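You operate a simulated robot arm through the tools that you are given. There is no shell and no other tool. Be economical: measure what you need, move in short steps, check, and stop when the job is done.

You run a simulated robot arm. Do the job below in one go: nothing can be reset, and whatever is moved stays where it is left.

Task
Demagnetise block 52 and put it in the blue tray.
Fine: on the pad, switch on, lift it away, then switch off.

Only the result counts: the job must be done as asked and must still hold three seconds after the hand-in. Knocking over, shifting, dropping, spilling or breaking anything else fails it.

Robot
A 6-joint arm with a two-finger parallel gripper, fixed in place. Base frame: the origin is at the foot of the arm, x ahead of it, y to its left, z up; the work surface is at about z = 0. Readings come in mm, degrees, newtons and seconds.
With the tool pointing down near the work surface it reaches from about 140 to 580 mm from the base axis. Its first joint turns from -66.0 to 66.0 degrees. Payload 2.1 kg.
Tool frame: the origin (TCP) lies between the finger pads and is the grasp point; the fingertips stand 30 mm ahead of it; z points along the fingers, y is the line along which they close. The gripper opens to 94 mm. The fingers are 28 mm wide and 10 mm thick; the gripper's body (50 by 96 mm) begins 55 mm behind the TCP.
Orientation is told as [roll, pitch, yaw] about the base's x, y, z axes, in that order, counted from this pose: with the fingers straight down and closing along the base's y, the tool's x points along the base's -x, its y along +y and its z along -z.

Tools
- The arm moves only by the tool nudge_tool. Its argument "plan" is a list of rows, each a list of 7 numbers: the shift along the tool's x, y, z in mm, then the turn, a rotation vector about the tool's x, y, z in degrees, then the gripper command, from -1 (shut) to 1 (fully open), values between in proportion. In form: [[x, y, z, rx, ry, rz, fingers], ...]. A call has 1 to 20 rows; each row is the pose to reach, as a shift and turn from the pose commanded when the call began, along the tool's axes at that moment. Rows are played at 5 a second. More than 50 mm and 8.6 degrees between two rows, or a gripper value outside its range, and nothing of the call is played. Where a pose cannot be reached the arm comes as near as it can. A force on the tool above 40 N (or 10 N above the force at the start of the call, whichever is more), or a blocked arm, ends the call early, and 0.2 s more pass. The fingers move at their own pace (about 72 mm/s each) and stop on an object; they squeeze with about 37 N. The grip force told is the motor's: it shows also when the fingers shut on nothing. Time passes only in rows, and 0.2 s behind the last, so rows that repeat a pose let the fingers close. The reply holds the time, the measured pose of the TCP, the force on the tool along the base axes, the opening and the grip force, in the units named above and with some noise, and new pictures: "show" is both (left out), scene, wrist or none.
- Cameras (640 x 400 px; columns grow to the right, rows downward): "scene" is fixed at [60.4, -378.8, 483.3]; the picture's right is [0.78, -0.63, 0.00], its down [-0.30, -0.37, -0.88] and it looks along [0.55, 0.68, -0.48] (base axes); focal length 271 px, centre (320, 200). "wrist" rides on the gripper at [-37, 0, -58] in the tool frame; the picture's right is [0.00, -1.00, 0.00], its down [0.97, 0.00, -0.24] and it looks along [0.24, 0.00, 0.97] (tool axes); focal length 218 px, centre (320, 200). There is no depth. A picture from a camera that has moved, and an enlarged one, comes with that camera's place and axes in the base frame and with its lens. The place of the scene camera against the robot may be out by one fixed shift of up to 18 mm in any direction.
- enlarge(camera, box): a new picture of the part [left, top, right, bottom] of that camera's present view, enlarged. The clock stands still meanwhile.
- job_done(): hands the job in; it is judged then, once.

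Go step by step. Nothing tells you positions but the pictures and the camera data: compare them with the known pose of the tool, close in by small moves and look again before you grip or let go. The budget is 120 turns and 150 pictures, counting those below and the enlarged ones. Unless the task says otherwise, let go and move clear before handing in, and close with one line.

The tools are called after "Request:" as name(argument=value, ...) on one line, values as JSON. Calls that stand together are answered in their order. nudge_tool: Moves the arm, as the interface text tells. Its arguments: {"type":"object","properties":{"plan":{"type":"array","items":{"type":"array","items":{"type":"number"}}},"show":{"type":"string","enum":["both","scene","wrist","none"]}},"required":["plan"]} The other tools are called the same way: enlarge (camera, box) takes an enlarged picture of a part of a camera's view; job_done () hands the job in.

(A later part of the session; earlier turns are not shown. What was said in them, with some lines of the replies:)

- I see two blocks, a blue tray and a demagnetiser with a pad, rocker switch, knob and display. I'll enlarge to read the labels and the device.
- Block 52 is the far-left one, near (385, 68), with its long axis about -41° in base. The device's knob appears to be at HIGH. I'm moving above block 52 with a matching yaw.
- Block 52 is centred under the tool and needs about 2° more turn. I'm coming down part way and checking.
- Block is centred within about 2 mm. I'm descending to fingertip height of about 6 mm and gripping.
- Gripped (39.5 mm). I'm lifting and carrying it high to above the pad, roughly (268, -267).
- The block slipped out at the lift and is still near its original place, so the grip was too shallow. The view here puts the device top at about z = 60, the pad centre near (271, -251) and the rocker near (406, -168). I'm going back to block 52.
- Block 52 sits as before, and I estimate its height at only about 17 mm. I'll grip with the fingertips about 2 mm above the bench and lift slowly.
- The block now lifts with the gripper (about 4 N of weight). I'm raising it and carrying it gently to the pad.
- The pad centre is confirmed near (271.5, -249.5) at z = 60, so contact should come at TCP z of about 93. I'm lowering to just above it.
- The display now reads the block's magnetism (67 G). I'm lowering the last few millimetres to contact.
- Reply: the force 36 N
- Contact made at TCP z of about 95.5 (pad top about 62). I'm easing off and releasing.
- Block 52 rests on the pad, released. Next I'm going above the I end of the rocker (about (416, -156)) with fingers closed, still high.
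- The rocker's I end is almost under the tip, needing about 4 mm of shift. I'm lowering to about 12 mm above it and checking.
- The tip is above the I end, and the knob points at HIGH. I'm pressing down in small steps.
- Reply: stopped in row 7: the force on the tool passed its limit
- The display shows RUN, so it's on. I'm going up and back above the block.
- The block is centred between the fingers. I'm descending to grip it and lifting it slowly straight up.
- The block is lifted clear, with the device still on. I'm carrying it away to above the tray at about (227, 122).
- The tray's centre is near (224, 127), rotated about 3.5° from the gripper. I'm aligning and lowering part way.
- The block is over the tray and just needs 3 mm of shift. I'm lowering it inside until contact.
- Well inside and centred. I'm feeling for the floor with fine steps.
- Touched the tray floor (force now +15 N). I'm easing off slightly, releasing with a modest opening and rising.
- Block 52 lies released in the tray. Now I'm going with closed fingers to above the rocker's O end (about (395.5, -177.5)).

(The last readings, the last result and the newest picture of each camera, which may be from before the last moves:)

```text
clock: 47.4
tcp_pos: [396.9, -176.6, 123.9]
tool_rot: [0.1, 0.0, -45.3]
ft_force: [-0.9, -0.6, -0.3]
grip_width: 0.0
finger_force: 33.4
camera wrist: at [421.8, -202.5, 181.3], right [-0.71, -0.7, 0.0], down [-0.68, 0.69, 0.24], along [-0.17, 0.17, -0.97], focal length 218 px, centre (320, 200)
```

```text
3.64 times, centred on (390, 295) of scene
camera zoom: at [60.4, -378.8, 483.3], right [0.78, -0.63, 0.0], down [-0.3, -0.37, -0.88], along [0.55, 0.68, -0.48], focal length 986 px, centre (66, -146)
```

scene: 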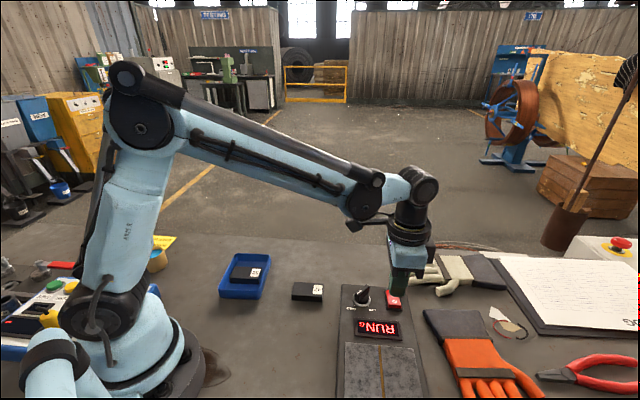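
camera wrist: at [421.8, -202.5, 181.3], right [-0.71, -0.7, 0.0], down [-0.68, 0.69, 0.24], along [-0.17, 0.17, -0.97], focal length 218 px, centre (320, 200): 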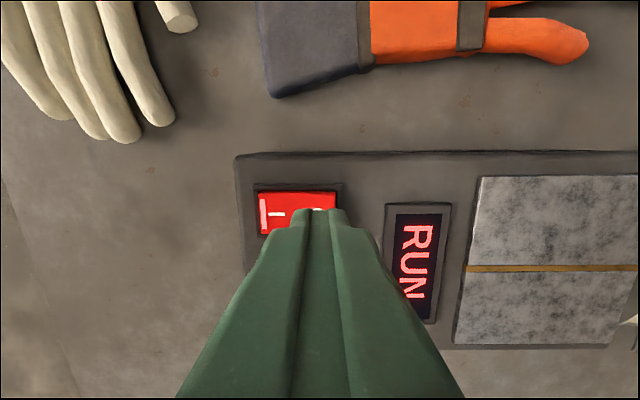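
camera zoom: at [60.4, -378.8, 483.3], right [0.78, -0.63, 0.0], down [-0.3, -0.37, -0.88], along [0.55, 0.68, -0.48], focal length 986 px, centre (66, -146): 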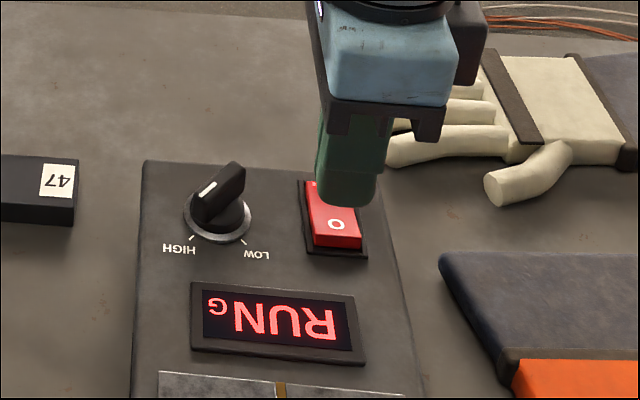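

The tip is over the O end. I'm pressing down until the force limit.

Request:
nudge_tool(plan=[[0, 0, 9, 0, 0, 0, -1], [0, 0, 16, 0, 0, 0, -1], [0, 0, 19, 0, 0, 0, -1], [0, 0, 21, 0, 0, 0, -1], [0, 0, 23, 0, 0, 0, -1], [0, 0, 24.5, 0, 0, 0, -1], [0, 0, 26, 0, 0, 0, -1], [0, 0, 27, 0, 0, 0, -1]])

```text
clock: 49.0
tcp_pos: [396.7, -177.5, 97.6]
tool_rot: [-0.1, -0.1, -45.4]
ft_force: [-1.9, -1.2, 11.3]
grip_width: 0.3
finger_force: 33.3
stopped in row 7: the force on the tool passed its limit (the readings are from after the stop); the commanded pose is now the measured one
camera wrist: at [421.6, -202.9, 156.2], right [-0.71, -0.7, 0.0], down [-0.68, 0.69, 0.24], along [-0.17, 0.17, -0.97], focal length 218 px, centre (320, 200)
```

scene: 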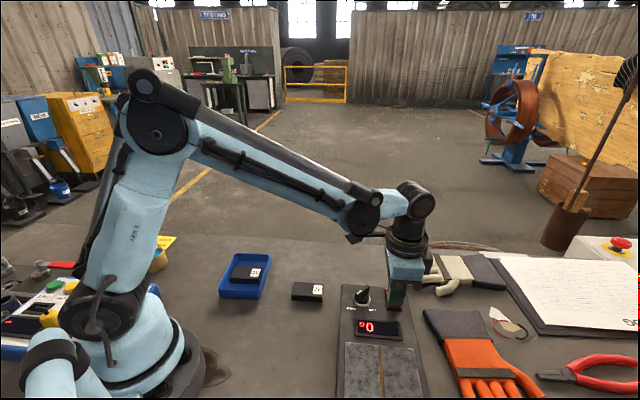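
wrist: 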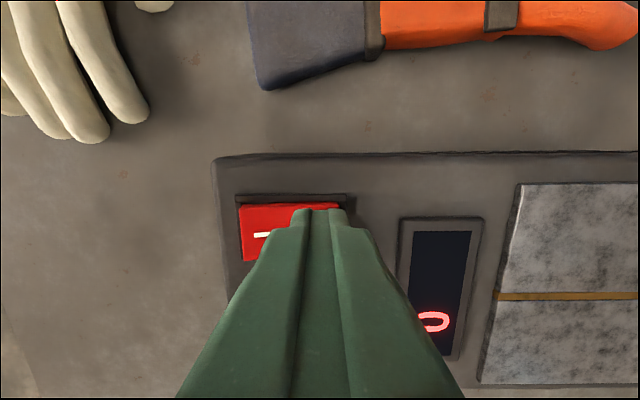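

The display reads 0, so it's off. To be sure the block is truly demagnetised, I'll fetch it and hover it over the pad with the device off. First I'm going up and back over the tray.

Request:
nudge_tool(plan=[[0, 0, -30, 0, 0, 0, -1], [0, 0, -70, 0, 0, 0, -1], [35, 9, -80, 0, 0, 0, -1], [72, 18, -80, 0, 0, -1, -1], [108, 27, -80, 0, 0, -2, -1], [145, 36, -80, 0, 0, -3, -1], [181, 45, -80, 0, 0, -3.5, -1], [218, 55, -80, 0, 0, -3.5, -1], [254, 64, -80, 0, 0, -3.5, 0], [290, 75, -80, 0, 0, -3.5, 0.2], [320, 86, -80, 0, 0, -3.5, 0.2], [337, 92, -60, 0, 0, -3.5, 0.2], [337, 92, -40, 0, 0, -3.5, 0.2], [337, 92, -20, 0, 0, -3.5, 0.2], [337, 92, -20, 0, 0, -3.5, 0.2]])

Request:
enlarge(camera="scene", box=[330, 240, 450, 350])

```text
clock: 52.2
tcp_pos: [227.0, 128.2, 117.3]
tool_rot: [-0.1, -0.1, -42.0]
ft_force: [-0.7, 0.7, -0.5]
grip_width: 56.4
finger_force: 0.1
camera wrist: at [252.4, 104.1, 175.4], right [-0.67, -0.74, 0.0], down [-0.72, 0.65, 0.24], along [-0.18, 0.16, -0.97], focal length 218 px, centre (320, 200)
```

scene: 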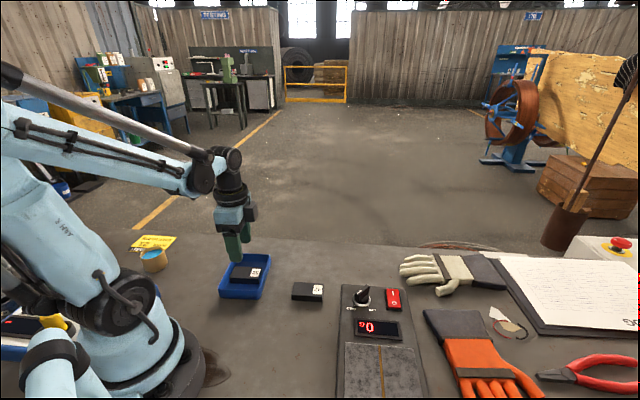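
wrist: 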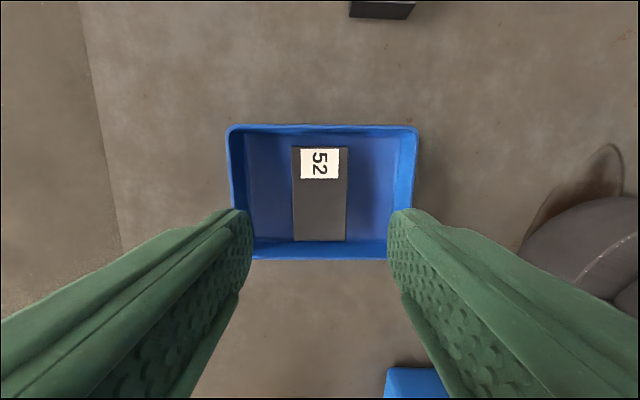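

```text
3.64 times, centred on (390, 295) of scene
camera zoom: at [60.4, -378.8, 483.3], right [0.78, -0.63, 0.0], down [-0.3, -0.37, -0.88], along [0.55, 0.68, -0.48], focal length 986 px, centre (66, -146)
```

zoom: 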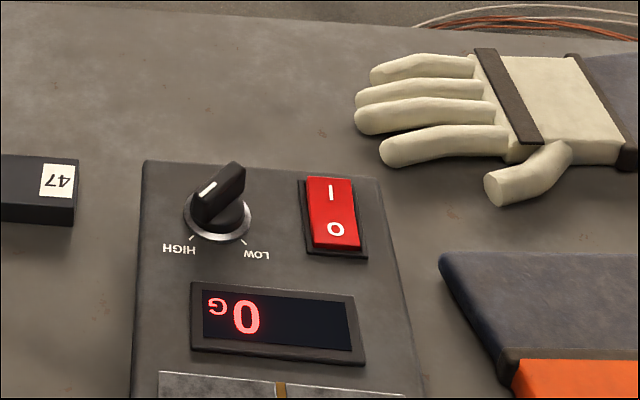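

Switch is at O. I'm regripping block 52 in the tray and lifting slowly.

Request:
nudge_tool(plan=[[0, 0, 30, 0, 0, 0, 0.2], [0, 0, 60, 0, 0, 0, 0.2], [0, 0, 75, 0, 0, 0, 0.2], [0, 0, 80, 0, 0, 0, 0.2], [0, 0, 80, 0, 0, 0, 0.2], [0, 0, 80, 0, 0, 0, -1], [0, 0, 80, 0, 0, 0, -1], [0, 0, 80, 0, 0, 0, -1], [0, 0, 80, 0, 0, 0, -1]], show="none")

Request:
nudge_tool(plan=[[0, 0, -2, 0, 0, 0, -1], [0, 0, -5, 0, 0, 0, -1], [0, 0, -10, 0, 0, 0, -1], [0, 0, -18, 0, 0, 0, -1], [0, 0, -26, 0, 0, 0, -1], [0, 0, -40, 0, 0, 0, -1], [0, 0, -60, 0, 0, 0, -1], [0, 0, -80, 0, 0, 0, -1], [0, 0, -100, 0, 0, 0, -1], [0, 0, -120, 0, 0, 0, -1], [0, 0, -140, 0, 0, 0, -1], [0, 0, -140, 0, 0, 0, -1]], show="wrist")

```text
clock: 54.2
tcp_pos: [226.7, 127.4, 37.1]
tool_rot: [0.0, 0.1, -41.8]
ft_force: [0.1, -0.7, -0.3]
grip_width: 39.8
finger_force: 36.9
```

```text
clock: 56.8
tcp_pos: [226.0, 126.9, 179.5]
tool_rot: [-0.1, 0.0, -42.0]
ft_force: [0.3, 0.0, -4.2]
grip_width: 39.8
finger_force: 37.5
camera wrist: at [252.7, 103.4, 237.0], right [-0.67, -0.74, 0.0], down [-0.72, 0.65, 0.24], along [-0.18, 0.16, -0.97], focal length 218 px, centre (320, 200)
```

wrist: 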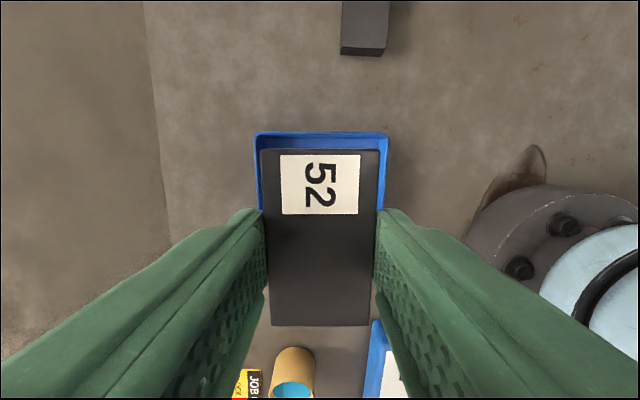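

Held securely. I'm carrying it to hover just above the pad for a reading.

Request:
nudge_tool(plan=[[-8, -7, 0, 0, 0, 0, -1], [-25, -22, 0, 0, 0, 0, -1], [-48, -42, 0, 0, 0, 0, -1], [-72, -63, 0, 0, 0, 0, -1], [-96, -84, 0, 0, 0, 0, -1], [-120, -104, 0, 0, 0, 0, -1], [-144, -125, 0, 0, 0, 0, -1], [-168, -146, 0, 0, 0, 0, -1], [-192, -167, 0, 0, 0, 0, -1], [-216, -188, 0, 0, 0, 0, -1], [-240, -209, 0, 0, 0, 0, -1], [-262, -228, 0, 0, 0, 0, -1], [-278, -242, 0, 0, 0, 0, -1], [-285, -248, 0, 0, 0, 0, -1], [-285, -248, 25, 0, 0, 0, -1], [-285, -248, 50, 0, 0, 0, -1], [-285, -248, 68, 0, 0, 0, -1], [-285, -248, 76, 0, 0, 0, -1], [-285, -248, 76, 0, 0, 0, -1]])

Request:
enlarge(camera="scene", box=[320, 270, 480, 400])

```text
clock: 60.8
tcp_pos: [274.2, -246.9, 102.6]
tool_rot: [-0.2, 0.0, -42.0]
ft_force: [0.4, 0.3, -3.2]
grip_width: 39.3
finger_force: 36.7
camera wrist: at [299.2, -272.0, 159.8], right [-0.67, -0.74, 0.0], down [-0.72, 0.65, 0.24], along [-0.18, 0.16, -0.97], focal length 218 px, centre (320, 200)
```

scene: 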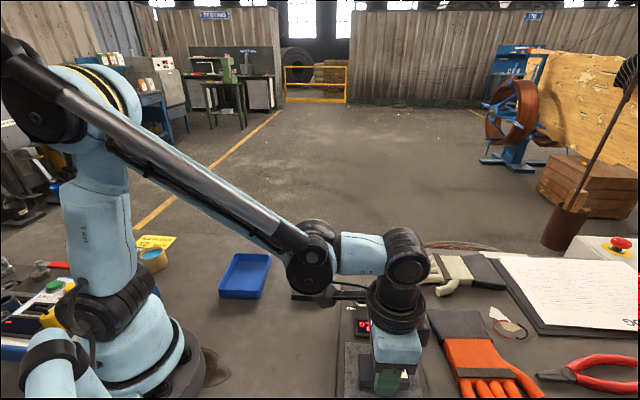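
wrist: 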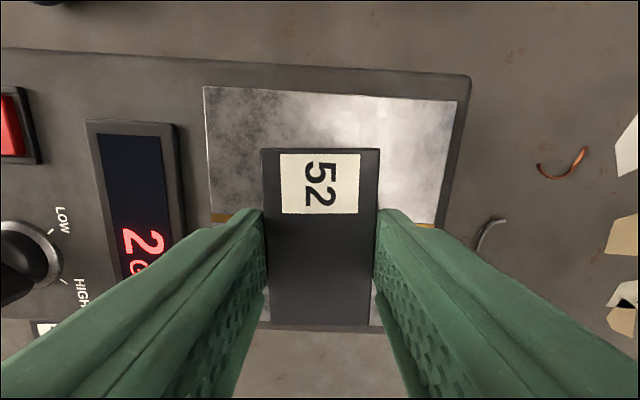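

```text
3.08 times, centred on (400, 335) of scene
camera zoom: at [60.5, -378.8, 483.3], right [0.78, -0.63, 0.0], down [-0.3, -0.37, -0.88], along [0.55, 0.68, -0.48], focal length 835 px, centre (74, -215)
```

zoom: 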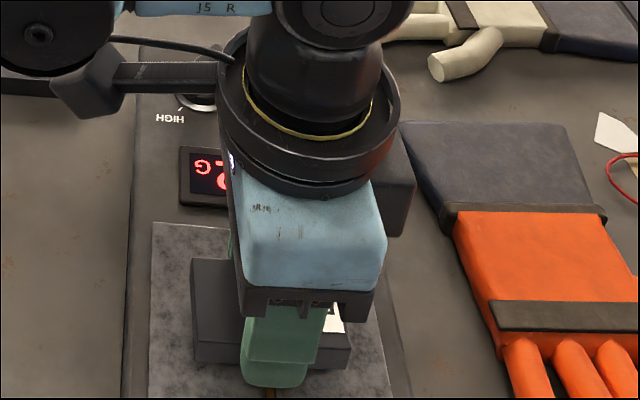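

The reading is 2 G (down from 67), so block 52 is demagnetised. I'm returning it to the tray.

Request:
nudge_tool(plan=[[0, 0, -8, 0, 0, 0, -1], [0, 0, -26, 0, 0, 0, -1], [0, 0, -50, 0, 0, 0, -1], [0, 0, -76, 0, 0, 0, -1], [8, 7, -76, 0, 0, 0, -1], [25, 22, -76, 0, 0, 0, -1], [50, 44, -76, 0, 0, 0, -1], [76, 66, -76, 0, 0, 0, -1], [102, 89, -76, 0, 0, 0, -1], [128, 111, -76, 0, 0, 0, -1], [154, 134, -76, 0, 0, 0, -1], [180, 157, -76, 0, 0, 0, -1], [206, 179, -76, 0, 0, 0, -1], [232, 202, -76, 0, 0, 0, -1], [256, 223, -76, 0, 0, 0, -1], [275, 239, -76, 0, 0, 0, -1], [285, 248, -76, 0, 0, 0, -1], [285, 248, -50, 0, 0, 0, -1], [285, 248, -25, 0, 0, 0, -1], [285, 248, 0, 0, 0, 0, -1]])

```text
clock: 65.0
tcp_pos: [225.4, 128.8, 102.2]
tool_rot: [-0.1, -0.1, -42.0]
ft_force: [-0.1, 0.0, -4.4]
grip_width: 39.4
finger_force: 36.6
camera wrist: at [251.6, 104.6, 160.2], right [-0.67, -0.74, 0.0], down [-0.72, 0.65, 0.24], along [-0.18, 0.16, -0.97], focal length 218 px, centre (320, 200)
```

scene: 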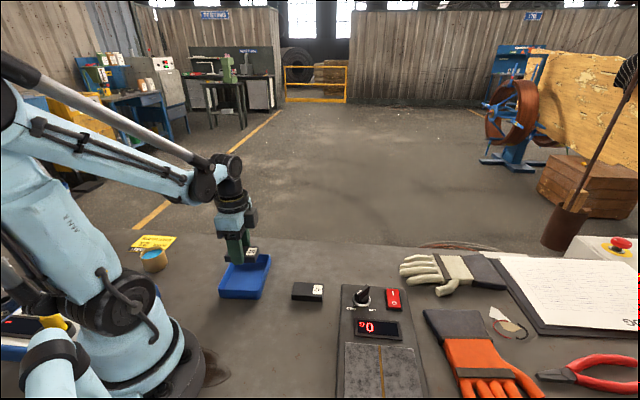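
wrist: 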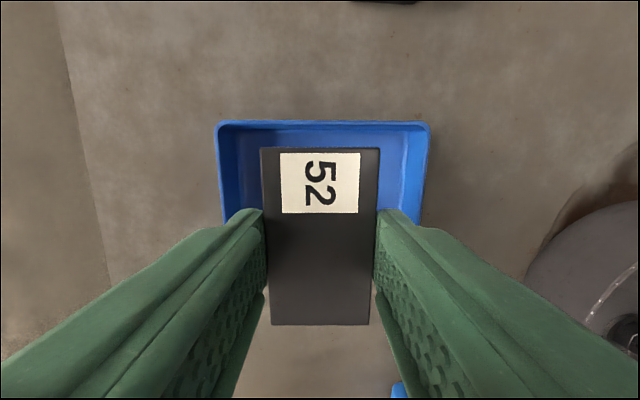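

Over the tray at the same spot. I'm lowering 64 mm (the original grip height), releasing and rising.

Request:
nudge_tool(plan=[[0, 0, 20, 0, 0, 0, -1], [0, 0, 40, 0, 0, 0, -1], [0, 0, 56, 0, 0, 0, -1], [0, 0, 61, 0, 0, 0, -1], [0, 0, 63, 0, 0, 0, -1], [0, 0, 64, 0, 0, 0, -1], [0, 0, 64, 0, 0, 0, -1]], show="none")

Request:
nudge_tool(plan=[[0, 0, 0, 0, 0, 0, 0.2], [0, 0, 0, 0, 0, 0, 0.2], [0, 0, -10, 0, 0, 0, 0.2], [0, 0, -40, 0, 0, 0, 0.2], [0, 0, -80, 0, 0, 0, 0.2], [0, 0, -130, 0, 0, 0, 0.2], [0, 0, -150, 0, 0, 0, 0.2], [0, 0, -150, 0, 0, 0, 0.2]])

```text
clock: 66.6
tcp_pos: [225.2, 130.2, 37.4]
tool_rot: [-0.1, -0.1, -41.9]
ft_force: [-0.1, 1.1, -3.9]
grip_width: 39.5
finger_force: 36.7
```

```text
clock: 68.4
tcp_pos: [226.1, 129.1, 186.2]
tool_rot: [-0.1, 0.0, -41.9]
ft_force: [0.0, 0.0, 0.1]
grip_width: 56.6
finger_force: 0.1
camera wrist: at [251.4, 103.9, 245.5], right [-0.67, -0.74, 0.0], down [-0.72, 0.65, 0.24], along [-0.18, 0.16, -0.97], focal length 218 px, centre (320, 200)
```

scene: 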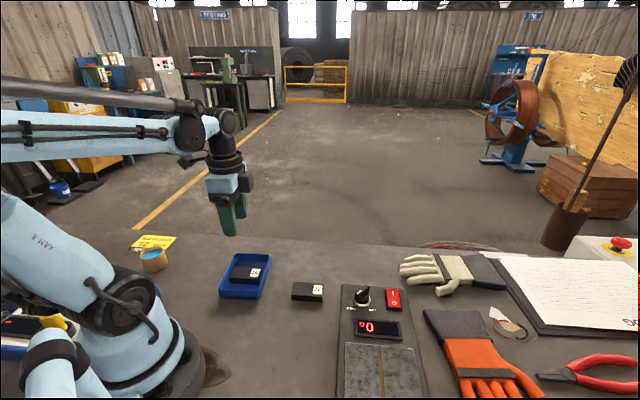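
wrist: 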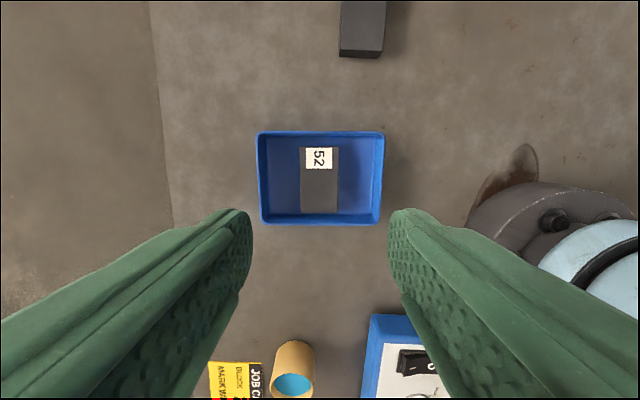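

Block 52 lies flat in the blue tray, the device is off, everything else is undisturbed and the gripper is clear. I'm handing in.

Request:
job_done()

```text
The job is handed in.
```

Block 52 is demagnetised (its reading fell from 67 G to 2 G) and lies in the blue tray, with the demagnetiser switched off; on my first try it slipped from the fingers at the lift and stayed where it was, and nothing else was moved.
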